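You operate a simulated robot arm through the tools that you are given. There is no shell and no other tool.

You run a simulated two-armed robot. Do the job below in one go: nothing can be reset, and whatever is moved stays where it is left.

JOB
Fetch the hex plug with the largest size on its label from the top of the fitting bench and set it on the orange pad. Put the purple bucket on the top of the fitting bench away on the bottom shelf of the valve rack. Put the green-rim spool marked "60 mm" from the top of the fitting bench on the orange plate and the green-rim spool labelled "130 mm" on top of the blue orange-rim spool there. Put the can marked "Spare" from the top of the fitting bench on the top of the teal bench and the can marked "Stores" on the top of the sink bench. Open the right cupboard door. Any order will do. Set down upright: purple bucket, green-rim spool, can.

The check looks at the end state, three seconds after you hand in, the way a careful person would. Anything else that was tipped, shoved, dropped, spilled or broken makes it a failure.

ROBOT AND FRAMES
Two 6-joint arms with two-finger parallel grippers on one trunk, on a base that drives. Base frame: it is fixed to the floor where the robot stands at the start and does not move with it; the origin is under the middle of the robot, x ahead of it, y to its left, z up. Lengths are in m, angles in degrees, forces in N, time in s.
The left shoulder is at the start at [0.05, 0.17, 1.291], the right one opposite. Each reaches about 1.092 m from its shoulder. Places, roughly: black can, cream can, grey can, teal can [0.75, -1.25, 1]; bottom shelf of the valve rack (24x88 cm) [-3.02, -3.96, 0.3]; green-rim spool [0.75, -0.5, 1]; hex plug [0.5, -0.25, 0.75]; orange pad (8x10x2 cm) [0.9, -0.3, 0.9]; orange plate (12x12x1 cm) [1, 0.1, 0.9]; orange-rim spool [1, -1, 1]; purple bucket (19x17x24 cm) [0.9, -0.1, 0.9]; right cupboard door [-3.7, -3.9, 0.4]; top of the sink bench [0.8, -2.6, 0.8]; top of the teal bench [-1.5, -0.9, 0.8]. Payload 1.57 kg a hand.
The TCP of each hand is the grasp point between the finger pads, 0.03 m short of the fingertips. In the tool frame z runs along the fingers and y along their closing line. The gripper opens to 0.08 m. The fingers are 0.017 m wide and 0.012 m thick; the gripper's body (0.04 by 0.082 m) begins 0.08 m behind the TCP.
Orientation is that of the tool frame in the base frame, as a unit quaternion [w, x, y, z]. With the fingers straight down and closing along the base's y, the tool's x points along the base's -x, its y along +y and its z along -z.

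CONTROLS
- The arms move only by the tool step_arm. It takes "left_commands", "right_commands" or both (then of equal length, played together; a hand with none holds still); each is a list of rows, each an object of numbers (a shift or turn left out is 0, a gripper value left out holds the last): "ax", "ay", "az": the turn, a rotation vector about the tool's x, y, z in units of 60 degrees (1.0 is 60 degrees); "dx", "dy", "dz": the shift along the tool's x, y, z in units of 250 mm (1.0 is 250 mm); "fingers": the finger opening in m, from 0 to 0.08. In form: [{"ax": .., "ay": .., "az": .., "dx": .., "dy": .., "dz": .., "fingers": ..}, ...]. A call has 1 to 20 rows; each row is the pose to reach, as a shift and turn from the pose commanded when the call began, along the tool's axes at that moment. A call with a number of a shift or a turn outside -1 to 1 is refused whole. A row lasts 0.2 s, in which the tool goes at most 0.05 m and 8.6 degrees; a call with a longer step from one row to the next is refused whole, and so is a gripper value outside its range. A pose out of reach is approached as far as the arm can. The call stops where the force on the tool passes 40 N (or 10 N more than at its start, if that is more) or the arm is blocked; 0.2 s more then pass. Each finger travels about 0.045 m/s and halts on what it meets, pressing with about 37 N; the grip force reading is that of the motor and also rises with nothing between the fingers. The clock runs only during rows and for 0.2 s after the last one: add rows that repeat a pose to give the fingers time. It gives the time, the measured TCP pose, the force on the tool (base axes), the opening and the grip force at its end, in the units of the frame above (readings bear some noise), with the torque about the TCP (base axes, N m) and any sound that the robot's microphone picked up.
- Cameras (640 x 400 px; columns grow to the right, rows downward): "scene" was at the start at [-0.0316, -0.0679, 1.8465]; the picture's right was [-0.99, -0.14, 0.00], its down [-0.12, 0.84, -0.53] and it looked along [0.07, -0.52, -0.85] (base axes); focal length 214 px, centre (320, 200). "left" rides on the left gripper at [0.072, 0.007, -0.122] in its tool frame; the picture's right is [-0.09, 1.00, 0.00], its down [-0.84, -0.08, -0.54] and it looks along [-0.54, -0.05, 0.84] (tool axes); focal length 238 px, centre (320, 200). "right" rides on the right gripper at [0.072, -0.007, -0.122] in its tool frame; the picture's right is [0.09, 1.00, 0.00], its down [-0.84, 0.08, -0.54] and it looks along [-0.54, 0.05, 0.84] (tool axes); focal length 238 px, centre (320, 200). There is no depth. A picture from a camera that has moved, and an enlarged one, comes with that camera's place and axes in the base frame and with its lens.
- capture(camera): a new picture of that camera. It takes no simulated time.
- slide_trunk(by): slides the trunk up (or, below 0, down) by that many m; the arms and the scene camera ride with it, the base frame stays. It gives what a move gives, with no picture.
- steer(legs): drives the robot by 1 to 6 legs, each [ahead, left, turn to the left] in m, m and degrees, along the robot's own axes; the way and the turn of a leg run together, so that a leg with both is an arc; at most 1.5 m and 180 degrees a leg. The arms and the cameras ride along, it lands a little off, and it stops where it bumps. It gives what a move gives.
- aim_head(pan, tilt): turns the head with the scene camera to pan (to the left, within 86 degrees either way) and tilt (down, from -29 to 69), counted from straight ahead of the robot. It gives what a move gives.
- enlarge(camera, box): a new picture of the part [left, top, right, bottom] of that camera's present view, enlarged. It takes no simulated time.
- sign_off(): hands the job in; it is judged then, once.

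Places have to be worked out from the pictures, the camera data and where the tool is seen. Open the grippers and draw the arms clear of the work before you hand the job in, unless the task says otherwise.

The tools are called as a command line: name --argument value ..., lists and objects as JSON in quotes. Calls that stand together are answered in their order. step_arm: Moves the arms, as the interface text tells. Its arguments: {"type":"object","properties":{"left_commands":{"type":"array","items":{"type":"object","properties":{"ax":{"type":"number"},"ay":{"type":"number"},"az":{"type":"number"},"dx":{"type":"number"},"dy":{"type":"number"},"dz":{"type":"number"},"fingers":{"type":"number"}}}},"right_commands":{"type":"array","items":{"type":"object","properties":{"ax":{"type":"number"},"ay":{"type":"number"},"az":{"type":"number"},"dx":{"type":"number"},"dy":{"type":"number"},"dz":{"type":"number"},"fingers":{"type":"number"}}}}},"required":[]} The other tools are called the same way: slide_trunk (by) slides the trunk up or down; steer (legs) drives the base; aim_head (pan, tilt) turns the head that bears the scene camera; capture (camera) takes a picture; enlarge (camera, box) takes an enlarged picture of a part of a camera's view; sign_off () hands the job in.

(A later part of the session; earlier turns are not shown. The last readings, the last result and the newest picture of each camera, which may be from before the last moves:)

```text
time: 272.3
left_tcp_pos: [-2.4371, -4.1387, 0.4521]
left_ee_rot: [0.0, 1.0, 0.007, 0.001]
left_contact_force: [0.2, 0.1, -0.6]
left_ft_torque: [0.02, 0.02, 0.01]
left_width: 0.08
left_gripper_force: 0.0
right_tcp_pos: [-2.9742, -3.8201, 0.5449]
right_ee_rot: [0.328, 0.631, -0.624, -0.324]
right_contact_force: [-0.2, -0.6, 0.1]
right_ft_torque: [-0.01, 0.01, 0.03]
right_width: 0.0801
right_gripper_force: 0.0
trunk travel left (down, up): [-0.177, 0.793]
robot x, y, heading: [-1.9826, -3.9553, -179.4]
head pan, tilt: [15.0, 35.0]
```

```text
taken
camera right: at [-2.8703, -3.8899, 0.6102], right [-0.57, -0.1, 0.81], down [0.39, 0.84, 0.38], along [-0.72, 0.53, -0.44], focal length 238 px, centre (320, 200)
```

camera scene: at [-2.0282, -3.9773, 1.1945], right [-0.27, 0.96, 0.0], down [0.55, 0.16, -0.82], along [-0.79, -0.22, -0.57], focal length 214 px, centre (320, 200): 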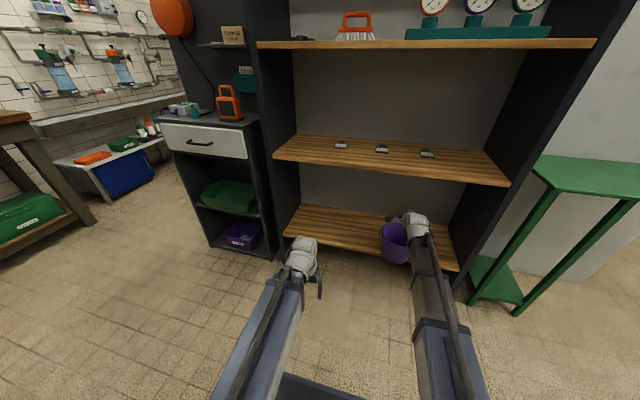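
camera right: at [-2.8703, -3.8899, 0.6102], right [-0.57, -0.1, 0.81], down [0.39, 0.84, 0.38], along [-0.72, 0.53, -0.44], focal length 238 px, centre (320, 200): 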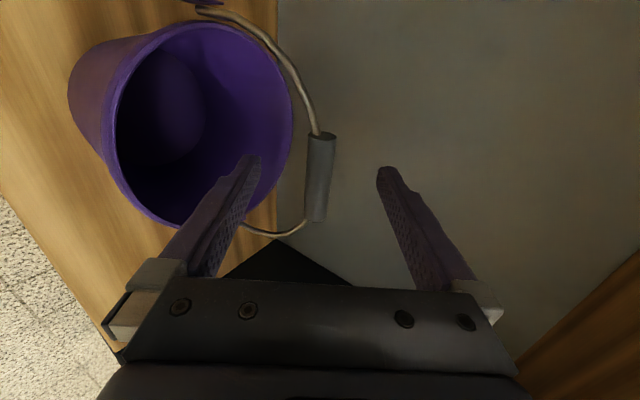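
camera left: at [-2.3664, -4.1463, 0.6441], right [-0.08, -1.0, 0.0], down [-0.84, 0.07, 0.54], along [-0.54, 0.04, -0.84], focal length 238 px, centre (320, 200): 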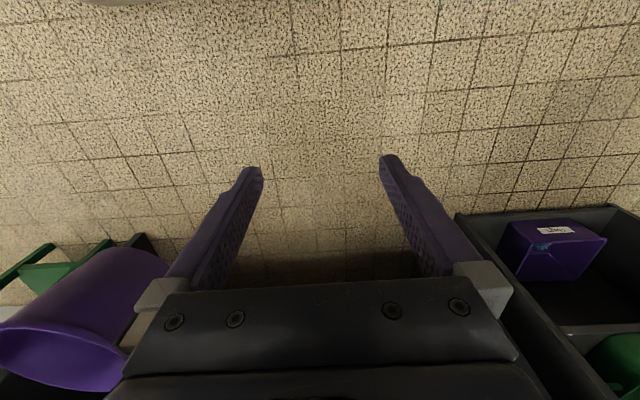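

Bucket stands on the shelf with the bail free. I rise 4 mm and withdraw straight back.

slide_trunk --by 0.004

step_arm --right_commands '[{"dy": -0.04, "dz": -0.057}, {"dy": -0.1, "dz": -0.143}, {"dy": -0.18, "dz": -0.257}, {"dy": -0.26, "dz": -0.371}, {"dy": -0.34, "dz": -0.485}, {"dy": -0.42, "dz": -0.6}, {"dy": -0.42, "dz": -0.6}]'

capture --camera "right"

capture --camera "scene"

```text
time: 272.8
left_tcp_pos: [-2.437, -4.1402, 0.4552]
left_ee_rot: [-0.001, 1.0, 0.007, 0.001]
left_contact_force: [0.0, -0.1, -0.8]
left_ft_torque: [0.0, -0.01, 0.03]
left_width: 0.0802
left_gripper_force: 0.1
right_tcp_pos: [-2.9751, -3.8188, 0.55]
right_ee_rot: [0.328, 0.631, -0.624, -0.324]
right_contact_force: [0.1, 0.0, 0.0]
right_ft_torque: [0.02, -0.01, 0.01]
right_width: 0.08
right_gripper_force: 0.1
trunk travel left (down, up): [-0.181, 0.789]
robot x, y, heading: [-1.9818, -3.9557, -179.2]
head pan, tilt: [15.0, 35.0]
```

```text
time: 274.4
left_tcp_pos: [-2.438, -4.1401, 0.4551]
left_ee_rot: [0.0, 1.0, 0.007, 0.0]
left_contact_force: [1.2, -0.4, 0.3]
left_ft_torque: [0.03, -0.03, 0.02]
left_width: 0.08
left_gripper_force: 0.2
right_tcp_pos: [-2.7894, -3.8172, 0.5492]
right_ee_rot: [0.328, 0.632, -0.623, -0.324]
right_contact_force: [0.0, -0.1, 0.7]
right_ft_torque: [0.0, 0.01, -0.01]
right_width: 0.0801
right_gripper_force: 0.0
trunk travel left (down, up): [-0.181, 0.789]
robot x, y, heading: [-1.9798, -3.9557, -179.1]
head pan, tilt: [15.0, 35.0]
```

```text
taken
camera right: at [-2.6863, -3.8878, 0.6143], right [-0.57, -0.1, 0.82], down [0.39, 0.84, 0.38], along [-0.72, 0.53, -0.44], focal length 238 px, centre (320, 200)
```

right: 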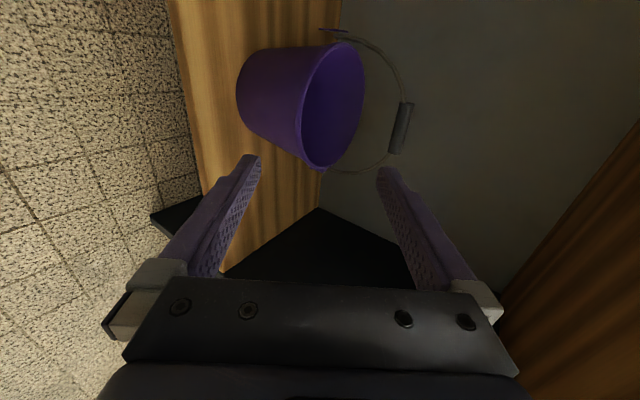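

```text
taken
camera scene: at [-2.028, -3.9773, 1.1536], right [-0.27, 0.96, 0.0], down [0.55, 0.16, -0.82], along [-0.79, -0.22, -0.57], focal length 214 px, centre (320, 200)
```

scene: 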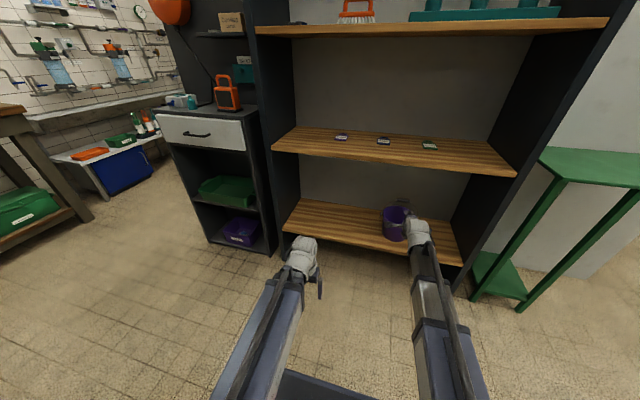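

Bucket is done. I retract the hand, back off, raise the trunk, and head round the partition to find the cupboard.

step_arm --right_commands '[{"dy": -0.08, "dz": -0.114}, {"dy": -0.16, "dz": -0.229}, {"dy": -0.24, "dz": -0.343}, {"dy": -0.32, "dz": -0.457}, {"dy": -0.32, "dz": -0.457}]'

steer --legs '[[-0.35, 0, 0]]'

slide_trunk --by 0.39

slide_trunk --by 0.38

steer --legs '[[0, -1.4, 0], [0, -0.5, -1]]'

aim_head --pan 20 --tilt 20

capture --camera "scene"

```text
time: 275.6
left_tcp_pos: [-2.4377, -4.1393, 0.4557]
left_ee_rot: [0.0, 1.0, 0.007, 0.001]
left_contact_force: [-0.5, 0.1, -0.1]
left_ft_torque: [0.04, 0.0, 0.02]
left_width: 0.0802
left_gripper_force: 0.0
right_tcp_pos: [-2.6511, -3.8137, 0.5492]
right_ee_rot: [0.327, 0.631, -0.624, -0.324]
right_contact_force: [0.1, -0.3, 0.6]
right_ft_torque: [0.04, 0.03, -0.02]
right_width: 0.0801
right_gripper_force: 0.1
trunk travel left (down, up): [-0.181, 0.789]
robot x, y, heading: [-1.9824, -3.9484, -179.5]
head pan, tilt: [15.0, 35.0]
```

```text
time: 277.9
left_tcp_pos: [-2.0866, -4.1378, 0.456]
left_ee_rot: [0.0, 1.0, 0.008, 0.001]
left_contact_force: [-0.1, 0.1, -0.2]
left_ft_torque: [0.01, 0.0, 0.03]
left_width: 0.0801
left_gripper_force: 0.1
right_tcp_pos: [-2.3016, -3.8107, 0.5503]
right_ee_rot: [0.328, 0.632, -0.623, -0.323]
right_contact_force: [-0.4, -0.2, 0.6]
right_ft_torque: [0.01, 0.01, -0.01]
right_width: 0.0801
right_gripper_force: 0.1
trunk travel left (down, up): [-0.181, 0.789]
robot x, y, heading: [-1.6308, -3.9515, -179.1]
head pan, tilt: [15.0, 35.0]
```

```text
time: 281.6
left_tcp_pos: [-2.0861, -4.1353, 0.8449]
left_ee_rot: [0.0, 1.0, 0.008, 0.001]
left_contact_force: [0.0, -0.3, 0.6]
left_ft_torque: [0.02, 0.0, 0.0]
left_width: 0.0801
left_gripper_force: 0.1
right_tcp_pos: [-2.3013, -3.8107, 0.9381]
right_ee_rot: [0.328, 0.633, -0.622, -0.323]
right_contact_force: [1.0, 0.7, -0.1]
right_ft_torque: [-0.01, 0.03, -0.01]
right_width: 0.0801
right_gripper_force: 0.1
trunk travel left (down, up): [-0.571, 0.399]
robot x, y, heading: [-1.6303, -3.9456, -179.1]
head pan, tilt: [15.0, 35.0]
```

```text
time: 285.3
left_tcp_pos: [-2.0861, -4.1359, 1.225]
left_ee_rot: [0.0, 1.0, 0.008, 0.001]
left_contact_force: [0.1, 0.3, -0.4]
left_ft_torque: [0.0, -0.01, -0.01]
left_width: 0.08
left_gripper_force: 0.1
right_tcp_pos: [-2.3026, -3.8104, 1.3194]
right_ee_rot: [0.328, 0.633, -0.623, -0.323]
right_contact_force: [-0.1, 0.2, -0.3]
right_ft_torque: [0.05, 0.01, -0.01]
right_width: 0.0803
right_gripper_force: 0.0
trunk travel left (down, up): [-0.951, 0.019]
robot x, y, heading: [-1.6305, -3.9472, -179.1]
head pan, tilt: [15.0, 35.0]
```

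```text
time: 294.8
left_tcp_pos: [-2.1176, -2.2392, 1.2252]
left_ee_rot: [0.0, 1.0, 0.003, 0.001]
left_contact_force: [0.7, 0.5, -0.3]
left_ft_torque: [0.02, 0.02, 0.0]
left_width: 0.0799
left_gripper_force: 0.1
right_tcp_pos: [-2.3288, -1.9126, 1.3185]
right_ee_rot: [0.326, 0.629, -0.627, -0.325]
right_contact_force: [0.0, 0.5, 0.1]
right_ft_torque: [-0.01, 0.02, -0.01]
right_width: 0.0799
right_gripper_force: 0.1
trunk travel left (down, up): [-0.951, 0.019]
robot x, y, heading: [-1.659, -2.0548, -179.6]
head pan, tilt: [15.0, 35.0]
```

```text
time: 295.6
left_tcp_pos: [-2.1182, -2.2391, 1.2249]
left_ee_rot: [-0.001, 1.0, 0.003, 0.001]
left_contact_force: [-0.2, -0.8, 0.1]
left_ft_torque: [0.0, 0.01, -0.01]
left_width: 0.08
left_gripper_force: 0.1
right_tcp_pos: [-2.33, -1.9123, 1.3198]
right_ee_rot: [0.325, 0.63, -0.625, -0.326]
right_contact_force: [-0.3, -0.9, 0.2]
right_ft_torque: [0.0, 0.0, -0.01]
right_width: 0.0801
right_gripper_force: 0.1
trunk travel left (down, up): [-0.951, 0.019]
robot x, y, heading: [-1.6599, -2.0575, -179.7]
head pan, tilt: [20.0, 20.0]
```

```text
taken
camera scene: at [-1.7094, -2.0892, 1.9473], right [-0.35, 0.94, 0.0], down [0.32, 0.12, -0.94], along [-0.88, -0.33, -0.34], focal length 214 px, centre (320, 200)
```

scene: 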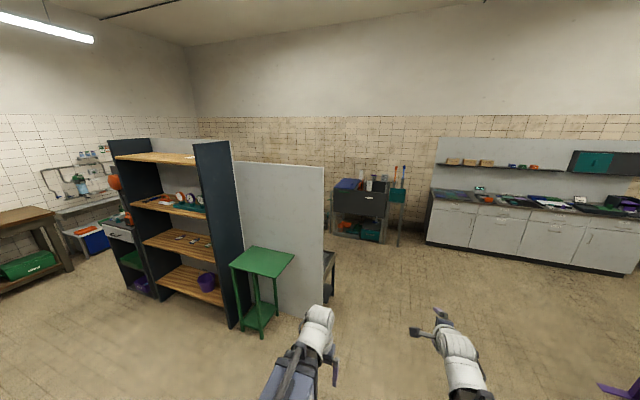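

The partition is a plane near x≈-3.4 from y -2.69 back behind the rack; the cupboard must be on its other side. I drive ahead 1.5 m plus 1.2 m to see behind it.

steer --legs '[[1.5, 0, 0]]'

aim_head --pan 60 --tilt 25

capture --camera "scene"

```text
time: 303.0
left_tcp_pos: [-3.6172, -2.2411, 1.2244]
left_ee_rot: [0.0, 1.0, 0.001, 0.0]
left_contact_force: [0.1, 0.5, 0.4]
left_ft_torque: [0.02, -0.03, 0.01]
left_width: 0.0799
left_gripper_force: 0.1
right_tcp_pos: [-3.8281, -1.9142, 1.3193]
right_ee_rot: [0.327, 0.628, -0.627, -0.326]
right_contact_force: [0.3, -0.3, 0.0]
right_ft_torque: [0.05, 0.03, -0.01]
right_width: 0.0798
right_gripper_force: 0.0
trunk travel left (down, up): [-0.951, 0.019]
robot x, y, heading: [-3.1604, -2.0617, -179.8]
head pan, tilt: [20.0, 20.0]
```

```text
time: 304.0
left_tcp_pos: [-3.6174, -2.2412, 1.2259]
left_ee_rot: [0.001, 1.0, 0.001, 0.001]
left_contact_force: [1.2, -0.1, 0.2]
left_ft_torque: [0.01, 0.04, -0.01]
left_width: 0.0798
left_gripper_force: 0.1
right_tcp_pos: [-3.8283, -1.9136, 1.3187]
right_ee_rot: [0.326, 0.628, -0.627, -0.326]
right_contact_force: [0.7, 0.5, 0.3]
right_ft_torque: [0.03, -0.02, 0.0]
right_width: 0.08
right_gripper_force: 0.1
trunk travel left (down, up): [-0.951, 0.019]
robot x, y, heading: [-3.1611, -2.0603, -180.1]
head pan, tilt: [60.0, 25.0]
```

```text
taken
camera scene: at [-3.1671, -2.141, 1.9393], right [-0.87, 0.5, 0.0], down [0.21, 0.37, -0.91], along [-0.45, -0.78, -0.42], focal length 214 px, centre (320, 200)
```

scene: 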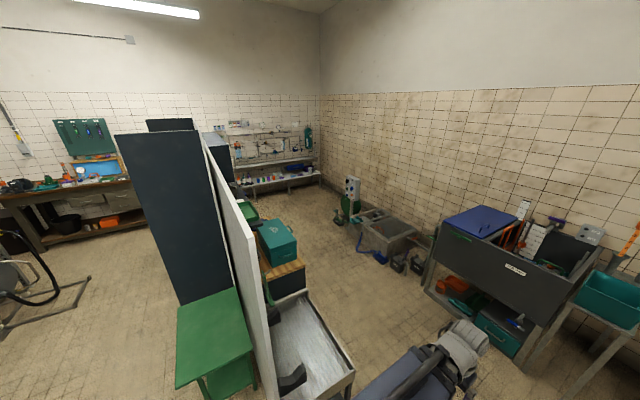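

Behind the partition is a steel tray table and a wood-topped cupboard with a teal box, doors facing -x. I advance 0.75 m and turn left to face down that corridor.

steer --legs '[[0.8, 0, 0]]'

steer --legs '[[0, 0, 90]]'

aim_head --pan 0 --tilt 35

capture --camera "scene"

aim_head --pan 20 --tilt 35

enlarge --camera "scene" --box '[200, 80, 460, 260]'

```text
time: 308.3
left_tcp_pos: [-4.4102, -2.2401, 1.2256]
left_ee_rot: [0.0, 1.0, -0.001, 0.001]
left_contact_force: [0.2, 0.2, -0.4]
left_ft_torque: [0.02, -0.01, 0.0]
left_width: 0.0799
left_gripper_force: 0.0
right_tcp_pos: [-4.6206, -1.9115, 1.319]
right_ee_rot: [-0.325, -0.627, 0.628, 0.326]
right_contact_force: [0.1, 0.3, -0.6]
right_ft_torque: [-0.01, 0.02, -0.02]
right_width: 0.0803
right_gripper_force: 0.1
trunk travel left (down, up): [-0.951, 0.019]
robot x, y, heading: [-3.9556, -2.0598, 180.1]
head pan, tilt: [60.0, 25.0]
```

```text
time: 312.5
left_tcp_pos: [-3.7715, -2.5196, 1.2264]
left_ee_rot: [-0.001, 0.707, 0.707, 0.001]
left_contact_force: [-0.2, 0.7, 0.5]
left_ft_torque: [-0.01, 0.02, -0.03]
left_width: 0.0799
left_gripper_force: 0.1
right_tcp_pos: [-4.1008, -2.73, 1.3198]
right_ee_rot: [0.462, 0.887, 0.0, -0.001]
right_contact_force: [0.5, 0.4, 0.1]
right_ft_torque: [-0.01, 0.02, -0.04]
right_width: 0.0801
right_gripper_force: 0.2
trunk travel left (down, up): [-0.951, 0.019]
robot x, y, heading: [-3.9555, -2.0606, -89.8]
head pan, tilt: [60.0, 25.0]
```

```text
time: 313.8
left_tcp_pos: [-3.7718, -2.5192, 1.2264]
left_ee_rot: [-0.001, 0.708, 0.707, 0.0]
left_contact_force: [1.0, 0.4, 0.6]
left_ft_torque: [0.0, 0.0, 0.03]
left_width: 0.0803
left_gripper_force: 0.0
right_tcp_pos: [-4.1009, -2.7292, 1.3185]
right_ee_rot: [0.462, 0.887, 0.0, -0.001]
right_contact_force: [-0.6, 0.7, 0.1]
right_ft_torque: [0.01, 0.0, 0.0]
right_width: 0.08
right_gripper_force: 0.0
trunk travel left (down, up): [-0.951, 0.019]
robot x, y, heading: [-3.9541, -2.0661, -90.2]
head pan, tilt: [0.0, 35.0]
```

```text
taken
camera scene: at [-3.9534, -2.1091, 1.9236], right [-1.0, 0.0, 0.0], down [0.0, 0.57, -0.82], along [0.0, -0.82, -0.57], focal length 214 px, centre (320, 200)
```

scene: 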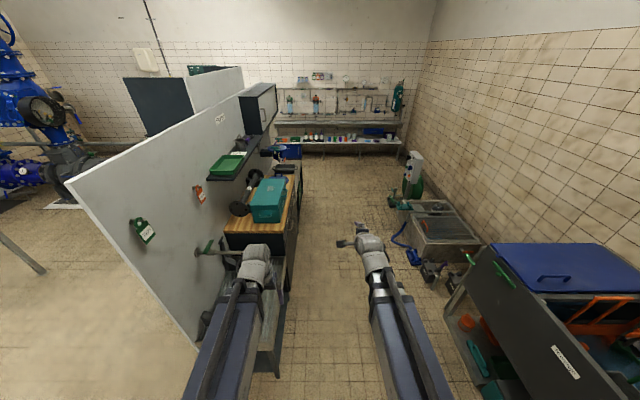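

```text
time: 314.6
left_tcp_pos: [-3.7734, -2.5201, 1.2252]
left_ee_rot: [0.0, 0.707, 0.707, -0.001]
left_contact_force: [-0.6, 0.6, 0.8]
left_ft_torque: [0.0, -0.04, 0.0]
left_width: 0.08
left_gripper_force: 0.0
right_tcp_pos: [-4.1005, -2.7285, 1.3198]
right_ee_rot: [0.461, 0.887, 0.0, -0.001]
right_contact_force: [0.4, 0.4, 0.3]
right_ft_torque: [0.01, 0.02, -0.02]
right_width: 0.08
right_gripper_force: 0.2
trunk travel left (down, up): [-0.951, 0.019]
robot x, y, heading: [-3.948, -2.0658, -90.0]
head pan, tilt: [20.0, 35.0]
```

```text
2.22 times, centred on (330, 170) of scene
camera zoom: at [-3.9234, -2.1038, 1.9236], right [-0.94, -0.34, 0.0], down [-0.2, 0.54, -0.82], along [0.28, -0.77, -0.57], focal length 477 px, centre (298, 267)
```

zoom: 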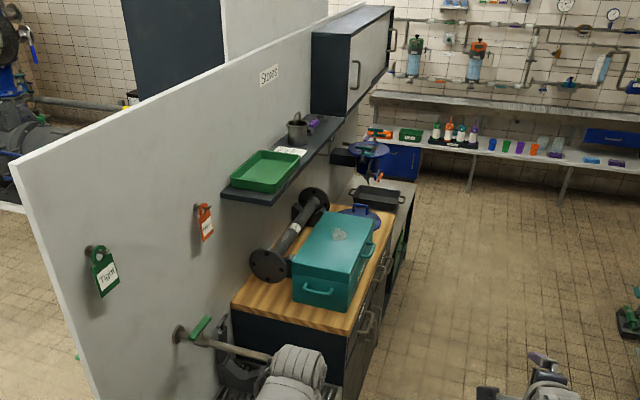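

The lower cupboard (wood top) faces -x into a ~1.1 m corridor. I sidestep and advance to get beside it, then look at its front.

steer --legs '[[0, -0.4, 0], [0.75, 0, 0]]'

aim_head --pan 40 --tilt 45

capture --camera "scene"

enlarge --camera "scene" --box '[180, 80, 420, 280]'

```text
time: 320.8
left_tcp_pos: [-4.173, -3.2728, 1.226]
left_ee_rot: [0.0, 0.708, 0.706, 0.0]
left_contact_force: [-0.4, -0.8, -0.2]
left_ft_torque: [0.01, -0.04, -0.02]
left_width: 0.08
left_gripper_force: 0.1
right_tcp_pos: [-4.5019, -3.4815, 1.3189]
right_ee_rot: [0.461, 0.887, -0.001, -0.003]
right_contact_force: [0.5, -0.9, -0.1]
right_ft_torque: [0.05, -0.01, 0.02]
right_width: 0.08
right_gripper_force: 0.1
trunk travel left (down, up): [-0.951, 0.019]
robot x, y, heading: [-4.3481, -2.8136, -90.2]
head pan, tilt: [20.0, 35.0]
```

```text
time: 321.6
left_tcp_pos: [-4.1724, -3.2724, 1.2263]
left_ee_rot: [-0.001, 0.708, 0.706, 0.001]
left_contact_force: [0.4, -0.6, 0.3]
left_ft_torque: [0.01, -0.02, -0.02]
left_width: 0.0801
left_gripper_force: 0.1
right_tcp_pos: [-4.5012, -3.4805, 1.3201]
right_ee_rot: [0.461, 0.887, -0.001, -0.002]
right_contact_force: [-0.2, -0.3, 0.2]
right_ft_torque: [0.02, -0.01, -0.02]
right_width: 0.0804
right_gripper_force: 0.2
trunk travel left (down, up): [-0.951, 0.019]
robot x, y, heading: [-4.3514, -2.8161, -90.1]
head pan, tilt: [40.0, 45.0]
```

```text
taken
camera scene: at [-4.2994, -2.8362, 1.9088], right [-0.77, -0.64, 0.0], down [-0.45, 0.54, -0.71], along [0.45, -0.54, -0.71], focal length 214 px, centre (320, 200)
```

scene: 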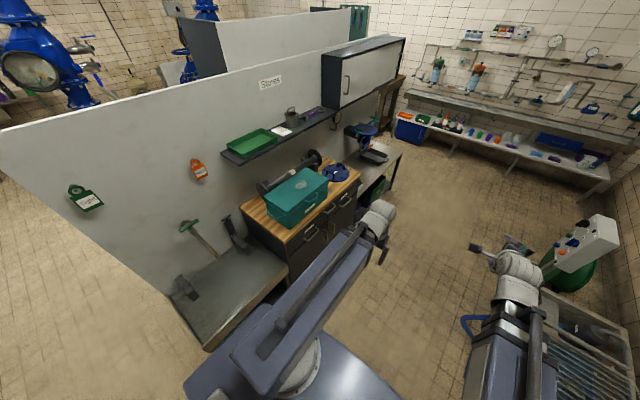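

```text
2.00 times, centred on (300, 180) of scene
camera zoom: at [-4.2994, -2.8362, 1.9088], right [-0.77, -0.64, 0.0], down [-0.45, 0.54, -0.71], along [0.45, -0.54, -0.71], focal length 429 px, centre (360, 240)
```

zoom: 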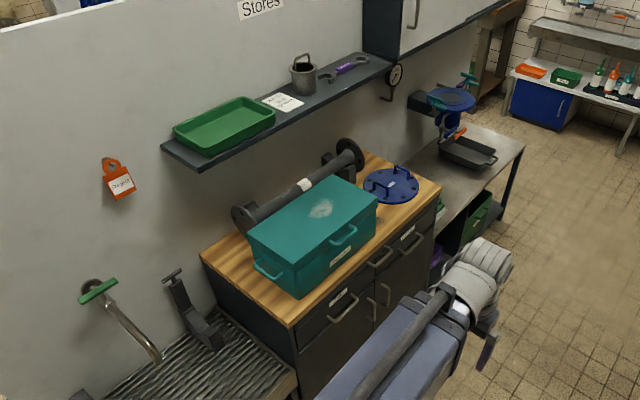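

The cupboard: front x≈-3.69, y -3.25…-4.07, two doors under drawers; the right door's vertical handle is near (-3.72, -3.69, 0.58), hinge at y≈-4.07. I position at about (-4.365, -3.04) heading -45° so the right arm covers the door's arc.

steer --legs '[[0.225, 0, 0], [0, 0, 45]]'

aim_head --pan 5 --tilt 50

capture --camera "scene"

enlarge --camera "scene" --box '[200, 130, 440, 310]'

```text
time: 325.4
left_tcp_pos: [-3.9032, -3.2384, 1.2255]
left_ee_rot: [0.0, 0.386, 0.922, 0.001]
left_contact_force: [0.1, -0.4, -0.8]
left_ft_torque: [0.04, 0.02, -0.01]
left_width: 0.0801
left_gripper_force: 0.1
right_tcp_pos: [-3.9894, -3.6179, 1.3196]
right_ee_rot: [0.428, 0.821, 0.336, 0.175]
right_contact_force: [-0.1, 0.2, 0.2]
right_ft_torque: [0.01, -0.03, -0.02]
right_width: 0.0799
right_gripper_force: 0.0
trunk travel left (down, up): [-0.951, 0.019]
robot x, y, heading: [-4.3526, -3.0401, -45.5]
head pan, tilt: [40.0, 45.0]
```

```text
time: 326.4
left_tcp_pos: [-3.9017, -3.2376, 1.2257]
left_ee_rot: [-0.001, 0.385, 0.923, 0.0]
left_contact_force: [-0.5, -0.8, -0.6]
left_ft_torque: [-0.01, -0.02, 0.02]
left_width: 0.0797
left_gripper_force: 0.0
right_tcp_pos: [-3.9886, -3.6184, 1.3198]
right_ee_rot: [0.428, 0.82, 0.337, 0.175]
right_contact_force: [-0.2, -1.0, -0.2]
right_ft_torque: [0.02, -0.03, 0.0]
right_width: 0.0801
right_gripper_force: 0.0
trunk travel left (down, up): [-0.951, 0.019]
robot x, y, heading: [-4.3549, -3.0365, -45.4]
head pan, tilt: [5.0, 50.0]
```

```text
taken
camera scene: at [-4.322, -3.0593, 1.9018], right [-0.65, -0.76, 0.0], down [-0.58, 0.5, -0.64], along [0.49, -0.42, -0.77], focal length 214 px, centre (320, 200)
```

scene: 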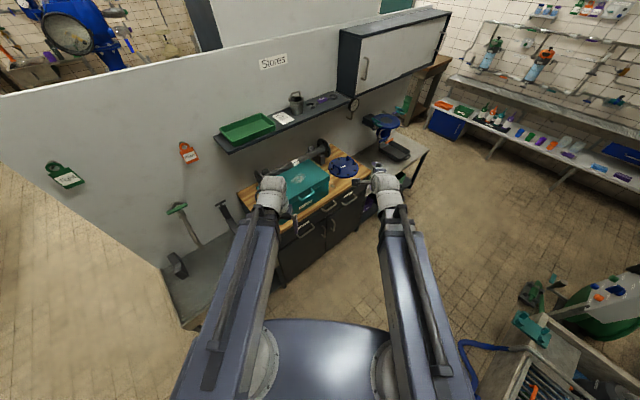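

```text
2.22 times, centred on (320, 220) of scene
camera zoom: at [-4.322, -3.0593, 1.9018], right [-0.65, -0.76, 0.0], down [-0.58, 0.5, -0.64], along [0.49, -0.42, -0.77], focal length 477 px, centre (320, 156)
```

zoom: 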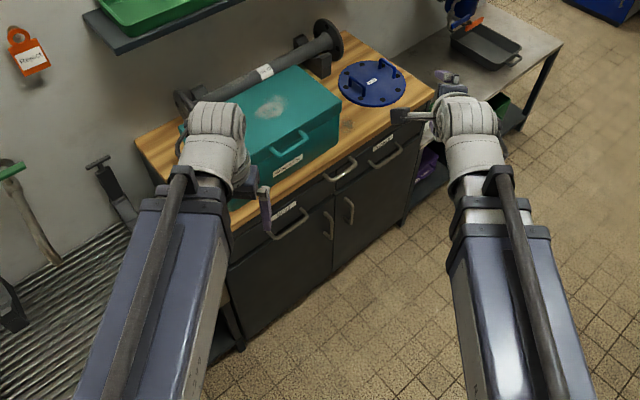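

Clear view of both door handles. I roll the right hand 90° so the fingers close horizontally with its camera on top.

step_arm --right_commands '[{"az": 0.14}, {"az": 0.28}, {"az": 0.42}, {"az": 0.56}, {"az": 0.7}, {"az": 0.75}, {"az": 0.75}]'

step_arm --right_commands '[{"az": 0.14}, {"az": 0.28}, {"az": 0.42}, {"az": 0.56}, {"az": 0.7}, {"az": 0.75}, {"az": 0.75}]'

capture --camera "right"

```text
time: 328.0
left_tcp_pos: [-3.9027, -3.2374, 1.2253]
left_ee_rot: [-0.001, 0.385, 0.923, 0.0]
left_contact_force: [-0.4, -0.5, -0.2]
left_ft_torque: [-0.04, 0.03, 0.0]
left_width: 0.08
left_gripper_force: 0.0
right_tcp_pos: [-3.9893, -3.6173, 1.3194]
right_ee_rot: [0.328, 0.887, -0.004, 0.325]
right_contact_force: [-0.1, -0.4, -0.6]
right_ft_torque: [0.0, 0.0, -0.01]
right_width: 0.0798
right_gripper_force: 0.1
trunk travel left (down, up): [-0.951, 0.019]
robot x, y, heading: [-4.3474, -3.0417, -45.4]
head pan, tilt: [5.0, 50.0]
```

```text
time: 329.6
left_tcp_pos: [-3.9021, -3.2372, 1.2265]
left_ee_rot: [-0.001, 0.386, 0.923, 0.001]
left_contact_force: [-0.3, -0.5, -0.4]
left_ft_torque: [-0.01, 0.0, -0.04]
left_width: 0.0802
left_gripper_force: 0.1
right_tcp_pos: [-4.0136, -3.6432, 1.32]
right_ee_rot: [0.17, 0.822, -0.332, 0.43]
right_contact_force: [0.2, 0.1, 0.2]
right_ft_torque: [-0.01, 0.01, 0.01]
right_width: 0.0803
right_gripper_force: 0.0
right hand out of reach, approached as far as the arm can: row 5, 6, 7
trunk travel left (down, up): [-0.951, 0.019]
robot x, y, heading: [-4.3477, -3.0395, -45.3]
head pan, tilt: [5.0, 50.0]
```

```text
taken
camera right: at [-4.0531, -3.5974, 1.449], right [-0.65, -0.76, 0.07], down [-0.72, 0.58, -0.38], along [0.25, -0.29, -0.92], focal length 238 px, centre (320, 200)
```

right: 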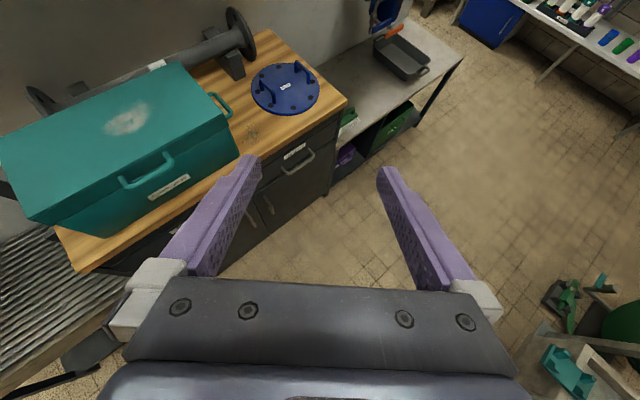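

The roll worked (camera on top, closing horizontal). Now I pitch up to ~12° below horizontal and then yaw the tool toward +x.

step_arm --right_commands '[{"ay": 0.133, "dz": -0.0086, "dx": 0.1225}, {"ay": 0.267, "dz": -0.034, "dx": 0.2426}, {"ay": 0.383, "dz": -0.07, "dx": 0.344}, {"ay": 0.383, "dz": -0.07, "dx": 0.344}]'

step_arm --right_commands '[{"ax": 0.13, "az": -0.028}, {"ax": 0.26, "az": -0.055}, {"ax": 0.39, "az": -0.083}, {"ax": 0.52, "az": -0.111}, {"ax": 0.65, "az": -0.139}, {"ax": 0.65, "az": -0.139}]'

capture --camera "right"

capture --camera "scene"

```text
time: 330.6
left_tcp_pos: [-3.9022, -3.2372, 1.2252]
left_ee_rot: [0.0, 0.386, 0.923, 0.0]
left_contact_force: [1.1, 0.6, 0.2]
left_ft_torque: [-0.02, 0.01, -0.01]
left_width: 0.0799
left_gripper_force: 0.1
right_tcp_pos: [-3.9883, -3.6668, 1.3998]
right_ee_rot: [0.243, 0.716, -0.299, 0.582]
right_contact_force: [0.1, 0.4, -0.5]
right_ft_torque: [-0.01, 0.02, -0.01]
right_width: 0.0797
right_gripper_force: 0.1
right hand out of reach, approached as far as the arm can: row 1
trunk travel left (down, up): [-0.951, 0.019]
robot x, y, heading: [-4.3504, -3.0348, -45.5]
head pan, tilt: [5.0, 50.0]
```

```text
time: 332.0
left_tcp_pos: [-3.9014, -3.2377, 1.2264]
left_ee_rot: [-0.001, 0.387, 0.922, 0.001]
left_contact_force: [0.4, -0.2, -0.2]
left_ft_torque: [0.0, 0.0, 0.01]
left_width: 0.08
left_gripper_force: 0.0
right_tcp_pos: [-3.9894, -3.668, 1.4006]
right_ee_rot: [0.03, 0.777, -0.036, 0.628]
right_contact_force: [-0.1, -0.6, -1.3]
right_ft_torque: [0.0, -0.02, -0.01]
right_width: 0.0798
right_gripper_force: 0.1
right hand out of reach, approached as far as the arm can: row 1
trunk travel left (down, up): [-0.951, 0.019]
robot x, y, heading: [-4.3534, -3.0374, -45.5]
head pan, tilt: [5.0, 50.0]
```

```text
taken
camera right: at [-4.093, -3.6503, 1.4962], right [-0.07, -0.99, 0.09], down [-0.71, -0.01, -0.71], along [0.7, -0.12, -0.7], focal length 238 px, centre (320, 200)
```

right: 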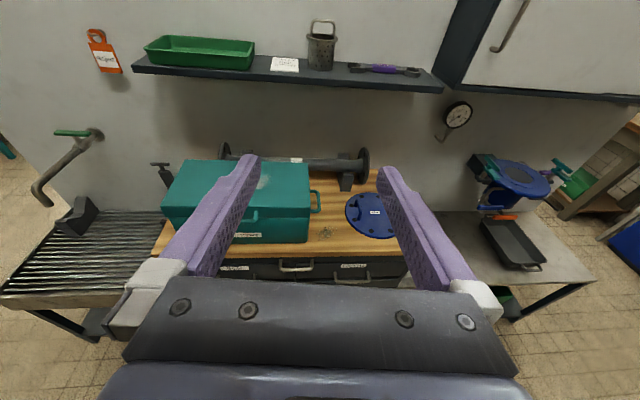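

```text
taken
camera scene: at [-4.3221, -3.0588, 1.9018], right [-0.65, -0.76, 0.0], down [-0.58, 0.5, -0.64], along [0.49, -0.42, -0.77], focal length 214 px, centre (320, 200)
```

scene: 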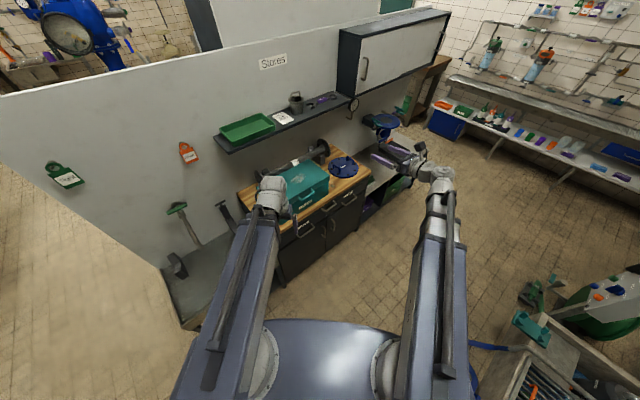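

The tool now points along +x. I lower the trunk in front of the doors and view the handle.

slide_trunk --by -0.4

slide_trunk --by -0.33

capture --camera "right"

capture --camera "scene"

```text
time: 335.8
left_tcp_pos: [-3.9022, -3.2383, 0.8258]
left_ee_rot: [-0.001, 0.386, 0.923, 0.0]
left_contact_force: [0.4, 0.3, 0.0]
left_ft_torque: [-0.01, -0.02, 0.02]
left_width: 0.0799
left_gripper_force: 0.0
right_tcp_pos: [-3.9892, -3.667, 1.0001]
right_ee_rot: [0.03, 0.777, -0.037, 0.628]
right_contact_force: [-0.5, 0.1, -0.2]
right_ft_torque: [0.03, 0.01, 0.01]
right_width: 0.08
right_gripper_force: 0.0
trunk travel left (down, up): [-0.551, 0.419]
robot x, y, heading: [-4.3501, -3.0349, -45.8]
head pan, tilt: [5.0, 50.0]
```

```text
time: 339.1
left_tcp_pos: [-3.9022, -3.2396, 0.4953]
left_ee_rot: [-0.001, 0.386, 0.922, 0.0]
left_contact_force: [-1.0, 0.2, -0.6]
left_ft_torque: [-0.03, 0.0, 0.01]
left_width: 0.08
left_gripper_force: 0.0
right_tcp_pos: [-3.99, -3.6668, 0.6705]
right_ee_rot: [0.031, 0.776, -0.038, 0.628]
right_contact_force: [0.2, -0.6, 0.3]
right_ft_torque: [0.0, 0.01, 0.01]
right_width: 0.0802
right_gripper_force: 0.0
trunk travel left (down, up): [-0.221, 0.749]
robot x, y, heading: [-4.3512, -3.0399, -45.4]
head pan, tilt: [5.0, 50.0]
```

```text
taken
camera right: at [-4.0929, -3.6508, 0.766], right [-0.08, -0.99, 0.09], down [-0.71, -0.01, -0.71], along [0.7, -0.12, -0.7], focal length 238 px, centre (320, 200)
```

right: 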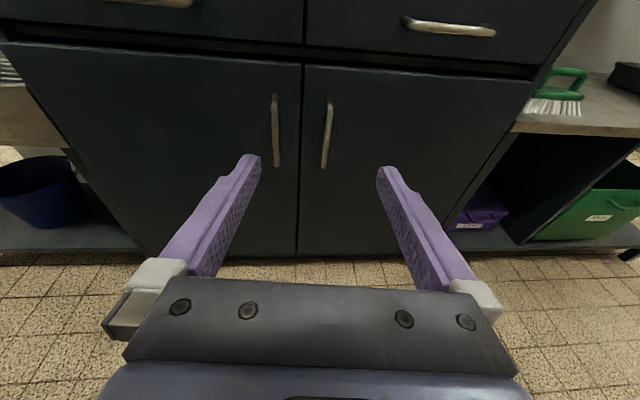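

```text
taken
camera scene: at [-4.3221, -3.0594, 1.1719], right [-0.65, -0.76, 0.0], down [-0.58, 0.5, -0.64], along [0.49, -0.42, -0.77], focal length 214 px, centre (320, 200)
```

scene: 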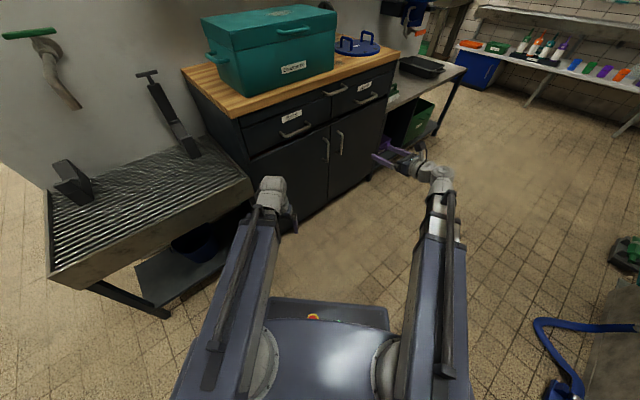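

Good view of the handles. I zoom both cameras to triangulate the right door's handle.

enlarge --camera "right" --box '[240, 60, 400, 180]'

enlarge --camera "scene" --box '[280, 90, 420, 210]'

```text
3.33 times, centred on (320, 120) of right
camera zoom: at [-4.0929, -3.6508, 0.766], right [-0.08, -0.99, 0.09], down [-0.71, -0.01, -0.71], along [0.7, -0.12, -0.7], focal length 794 px, centre (320, 467)
```

zoom: 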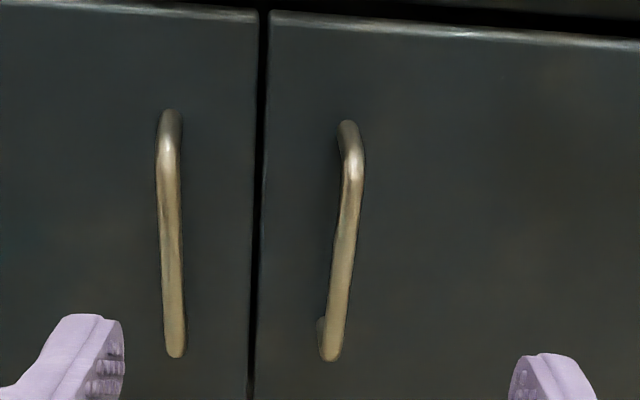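

```text
3.33 times, centred on (350, 150) of scene
camera zoom: at [-4.3221, -3.0594, 1.1719], right [-0.65, -0.76, 0.0], down [-0.58, 0.5, -0.64], along [0.49, -0.42, -0.77], focal length 715 px, centre (220, 367)
```

zoom: 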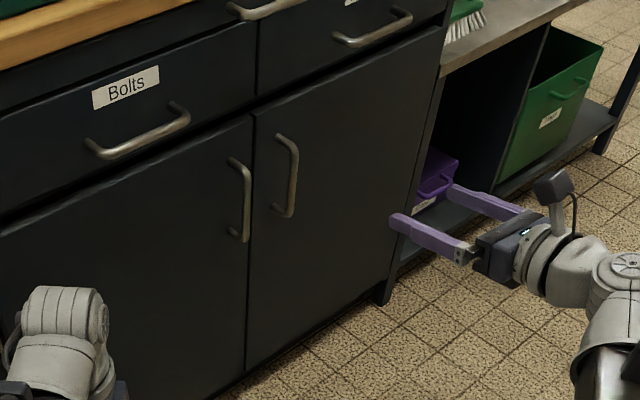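

Handle bar midpoint: (-3.727, -3.712, 0.55). I lower to that height and advance part-way with fingers at 60 mm.

slide_trunk --by -0.12

step_arm --right_commands '[{"dz": 0.175, "dy": 0.014, "dx": 0.0375, "fingers": 0.06}, {"dz": 0.35, "dy": 0.028, "dx": 0.075}, {"dz": 0.525, "dy": 0.042, "dx": 0.1125}, {"dz": 0.7, "dy": 0.056, "dx": 0.15}, {"dz": 0.7, "dy": 0.056, "dx": 0.15}]'

capture --camera "right"

enlarge --camera "scene" --box '[280, 60, 420, 180]'

```text
time: 340.6
left_tcp_pos: [-3.9015, -3.2378, 0.3759]
left_ee_rot: [0.0, 0.386, 0.922, 0.0]
left_contact_force: [0.1, 0.6, -0.4]
left_ft_torque: [-0.02, 0.0, 0.01]
left_width: 0.0799
left_gripper_force: 0.1
right_tcp_pos: [-3.9887, -3.6681, 0.5508]
right_ee_rot: [0.031, 0.776, -0.038, 0.628]
right_contact_force: [0.9, 0.4, -0.9]
right_ft_torque: [0.01, 0.02, 0.02]
right_width: 0.0799
right_gripper_force: 0.1
trunk travel left (down, up): [-0.101, 0.869]
robot x, y, heading: [-4.3523, -3.0364, -45.6]
head pan, tilt: [5.0, 50.0]
```

```text
time: 341.8
left_tcp_pos: [-3.9026, -3.2373, 0.3749]
left_ee_rot: [-0.001, 0.386, 0.923, 0.0]
left_contact_force: [0.1, -0.9, -1.6]
left_ft_torque: [0.0, 0.02, -0.01]
left_width: 0.08
left_gripper_force: 0.1
right_tcp_pos: [-3.8127, -3.6982, 0.5495]
right_ee_rot: [0.03, 0.776, -0.037, 0.629]
right_contact_force: [-0.8, 0.8, -0.3]
right_ft_torque: [0.01, -0.01, 0.02]
right_width: 0.06
right_gripper_force: 0.0
trunk travel left (down, up): [-0.101, 0.869]
robot x, y, heading: [-4.354, -3.0365, -45.4]
head pan, tilt: [5.0, 50.0]
```

```text
taken
camera right: at [-3.9167, -3.6813, 0.6461], right [-0.08, -0.99, 0.09], down [-0.71, -0.01, -0.71], along [0.7, -0.12, -0.7], focal length 238 px, centre (320, 200)
```

right: 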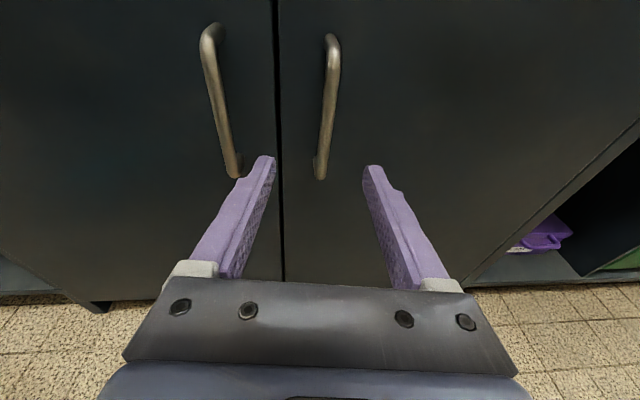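

```text
3.33 times, centred on (350, 120) of scene
camera zoom: at [-4.3221, -3.0594, 1.0518], right [-0.65, -0.76, 0.0], down [-0.58, 0.5, -0.64], along [0.49, -0.42, -0.77], focal length 715 px, centre (220, 467)
```

zoom: 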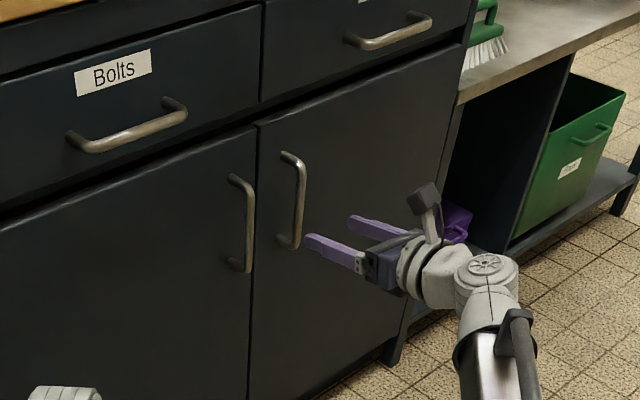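

Alignment is good. I advance the last 80 mm, then close on the bar.

step_arm --right_commands '[{"dz": 0.1, "dy": 0.007, "dx": 0.021}, {"dz": 0.2, "dy": 0.014, "dx": 0.042}, {"dz": 0.315, "dy": 0.022, "dx": 0.066}, {"dz": 0.315, "dy": 0.022, "dx": 0.066}]'

capture --camera "right"

```text
time: 342.8
left_tcp_pos: [-3.9027, -3.2385, 0.3752]
left_ee_rot: [-0.001, 0.386, 0.922, 0.0]
left_contact_force: [0.2, 0.1, 0.7]
left_ft_torque: [0.02, 0.03, 0.06]
left_width: 0.0802
left_gripper_force: 0.0
right_tcp_pos: [-3.7331, -3.7125, 0.5505]
right_ee_rot: [0.031, 0.776, -0.037, 0.629]
right_contact_force: [0.5, 0.0, 0.7]
right_ft_torque: [0.01, -0.01, 0.02]
right_width: 0.0599
right_gripper_force: 0.1
trunk travel left (down, up): [-0.101, 0.869]
robot x, y, heading: [-4.3495, -3.0361, -45.4]
head pan, tilt: [5.0, 50.0]
```

```text
taken
camera right: at [-3.8365, -3.6948, 0.646], right [-0.08, -0.99, 0.09], down [-0.71, -0.01, -0.71], along [0.7, -0.12, -0.7], focal length 238 px, centre (320, 200)
```

right: 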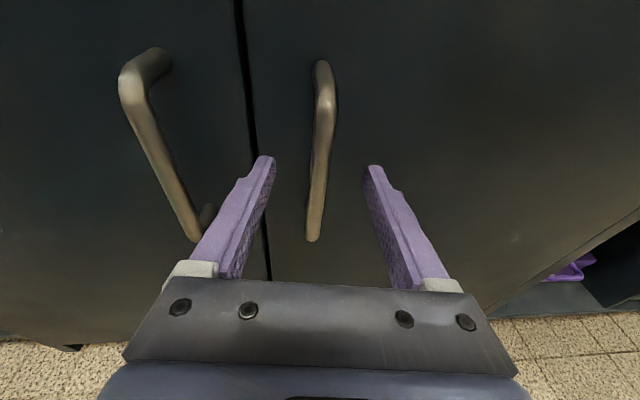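

The bar is between the fingers with no contact. I close the gripper on it.

step_arm --right_commands '[{"fingers": 0.04}, {"fingers": 0.02}, {"fingers": 0.005}, {"fingers": 0.0}, {"fingers": 0.0}, {"fingers": 0.0}, {"fingers": 0.0}]'

enlarge --camera "right" --box '[220, 40, 420, 280]'

```text
time: 344.4
left_tcp_pos: [-3.9023, -3.2381, 0.3757]
left_ee_rot: [-0.002, 0.385, 0.923, 0.001]
left_contact_force: [0.2, -0.2, 0.2]
left_ft_torque: [-0.01, 0.03, 0.03]
left_width: 0.0801
left_gripper_force: 0.1
right_tcp_pos: [-3.7324, -3.7113, 0.5503]
right_ee_rot: [0.029, 0.776, -0.036, 0.628]
right_contact_force: [-1.4, 7.6, -2.0]
right_ft_torque: [0.03, -0.01, 0.13]
right_width: 0.0116
right_gripper_force: 29.0
trunk travel left (down, up): [-0.101, 0.869]
robot x, y, heading: [-4.3531, -3.0395, -45.4]
head pan, tilt: [5.0, 50.0]
```

```text
1.67 times, centred on (320, 160) of right
camera zoom: at [-3.8365, -3.694, 0.646], right [-0.08, -0.99, 0.09], down [-0.71, -0.01, -0.71], along [0.7, -0.12, -0.7], focal length 397 px, centre (320, 267)
```

zoom: 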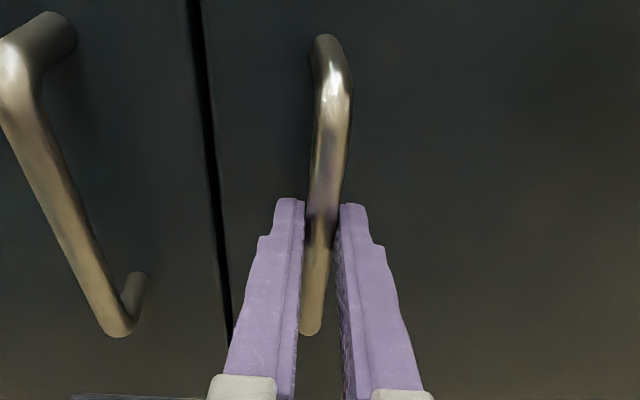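

Bar gripped (11.6 mm). I pull along the hinge arc (radius ≈0.35 m), rotating with the door, first to ~12°.

step_arm --right_commands '[{"dx": -0.0199, "dy": 0.0227, "dz": -0.093, "ax": 0.0652, "az": -0.014}, {"dx": -0.0395, "dy": 0.052, "dz": -0.1841, "ax": 0.1304, "az": -0.028}, {"dx": -0.0586, "dy": 0.0877, "dz": -0.2731, "ax": 0.1956, "az": -0.042}, {"dx": -0.0586, "dy": 0.0877, "dz": -0.2731, "ax": 0.1956, "az": -0.042}]'

capture --camera "right"

enlarge --camera "scene" --box '[280, 60, 420, 180]'

```text
time: 345.4
left_tcp_pos: [-3.9018, -3.2382, 0.3756]
left_ee_rot: [-0.001, 0.386, 0.922, 0.0]
left_contact_force: [-0.1, 1.1, 0.1]
left_ft_torque: [0.02, 0.0, 0.02]
left_width: 0.0802
left_gripper_force: 0.1
right_tcp_pos: [-3.8036, -3.7292, 0.5501]
right_ee_rot: [-0.034, 0.776, 0.043, 0.628]
right_contact_force: [0.2, -1.5, 3.7]
right_ft_torque: [0.02, 0.16, 0.01]
right_width: 0.0119
right_gripper_force: 29.3
trunk travel left (down, up): [-0.101, 0.869]
robot x, y, heading: [-4.3533, -3.0391, -45.3]
head pan, tilt: [5.0, 50.0]
```

```text
taken
camera right: at [-3.9096, -3.7332, 0.6461], right [0.13, -0.99, 0.09], down [-0.69, -0.16, -0.7], along [0.71, 0.03, -0.7], focal length 238 px, centre (320, 200)
```

right: 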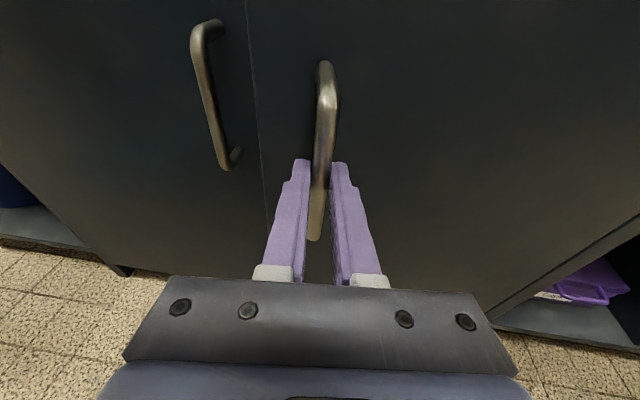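

```text
3.33 times, centred on (350, 120) of scene
camera zoom: at [-4.3222, -3.0593, 1.0519], right [-0.65, -0.76, 0.0], down [-0.58, 0.5, -0.64], along [0.49, -0.42, -0.77], focal length 715 px, centre (220, 467)
```

zoom: 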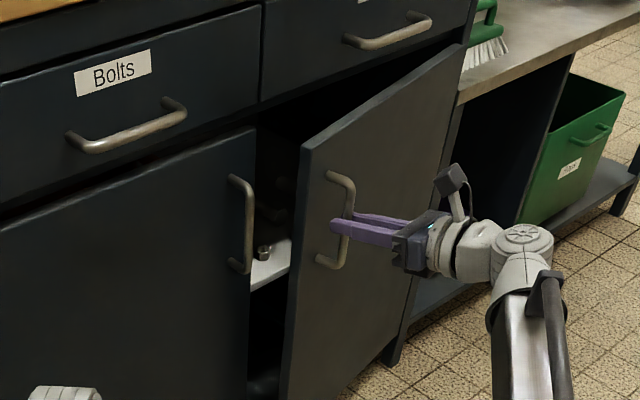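

The door opens smoothly. The tool frame rotates with the door, so I repeat the same relative arc for another 24°.

step_arm --right_commands '[{"dx": -0.0199, "dy": 0.0227, "dz": -0.093, "ax": 0.0652, "az": -0.014}, {"dx": -0.0395, "dy": 0.052, "dz": -0.1841, "ax": 0.1304, "az": -0.028}, {"dx": -0.0586, "dy": 0.0877, "dz": -0.2731, "ax": 0.1956, "az": -0.042}, {"dx": -0.0771, "dy": 0.1297, "dz": -0.3594, "ax": 0.2608, "az": -0.056}, {"dx": -0.095, "dy": 0.1777, "dz": -0.4426, "ax": 0.326, "az": -0.07}, {"dx": -0.1122, "dy": 0.2316, "dz": -0.5224, "ax": 0.3912, "az": -0.084}, {"dx": -0.1122, "dy": 0.2316, "dz": -0.5224, "ax": 0.3912, "az": -0.084}]'

capture --camera "right"

capture --camera "scene"

```text
time: 347.0
left_tcp_pos: [-3.9021, -3.2383, 0.3763]
left_ee_rot: [-0.001, 0.386, 0.923, 0.001]
left_contact_force: [0.1, 0.7, 0.4]
left_ft_torque: [0.0, 0.0, 0.01]
left_width: 0.0801
left_gripper_force: 0.2
right_tcp_pos: [-3.9298, -3.8022, 0.5507]
right_ee_rot: [-0.162, 0.751, 0.202, 0.608]
right_contact_force: [21.4, -25.5, 13.5]
right_ft_torque: [0.23, -0.41, -0.36]
right_width: 0.0117
right_gripper_force: 29.6
trunk travel left (down, up): [-0.101, 0.869]
robot x, y, heading: [-4.351, -3.0384, -45.4]
head pan, tilt: [5.0, 50.0]
```

```text
taken
camera right: at [-4.0243, -3.8488, 0.646], right [0.52, -0.85, 0.09], down [-0.57, -0.42, -0.71], along [0.64, 0.31, -0.7], focal length 238 px, centre (320, 200)
```

right: 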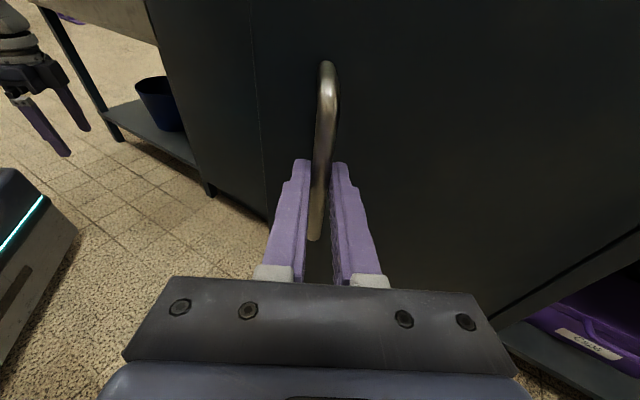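

```text
taken
camera scene: at [-4.3216, -3.0596, 1.0519], right [-0.65, -0.76, 0.0], down [-0.58, 0.5, -0.64], along [0.49, -0.42, -0.77], focal length 214 px, centre (320, 200)
```

scene: 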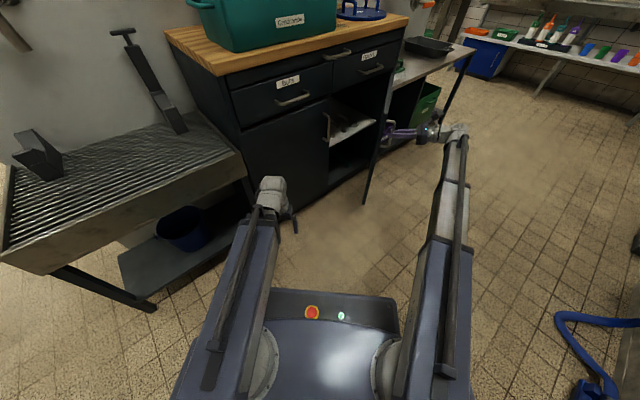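

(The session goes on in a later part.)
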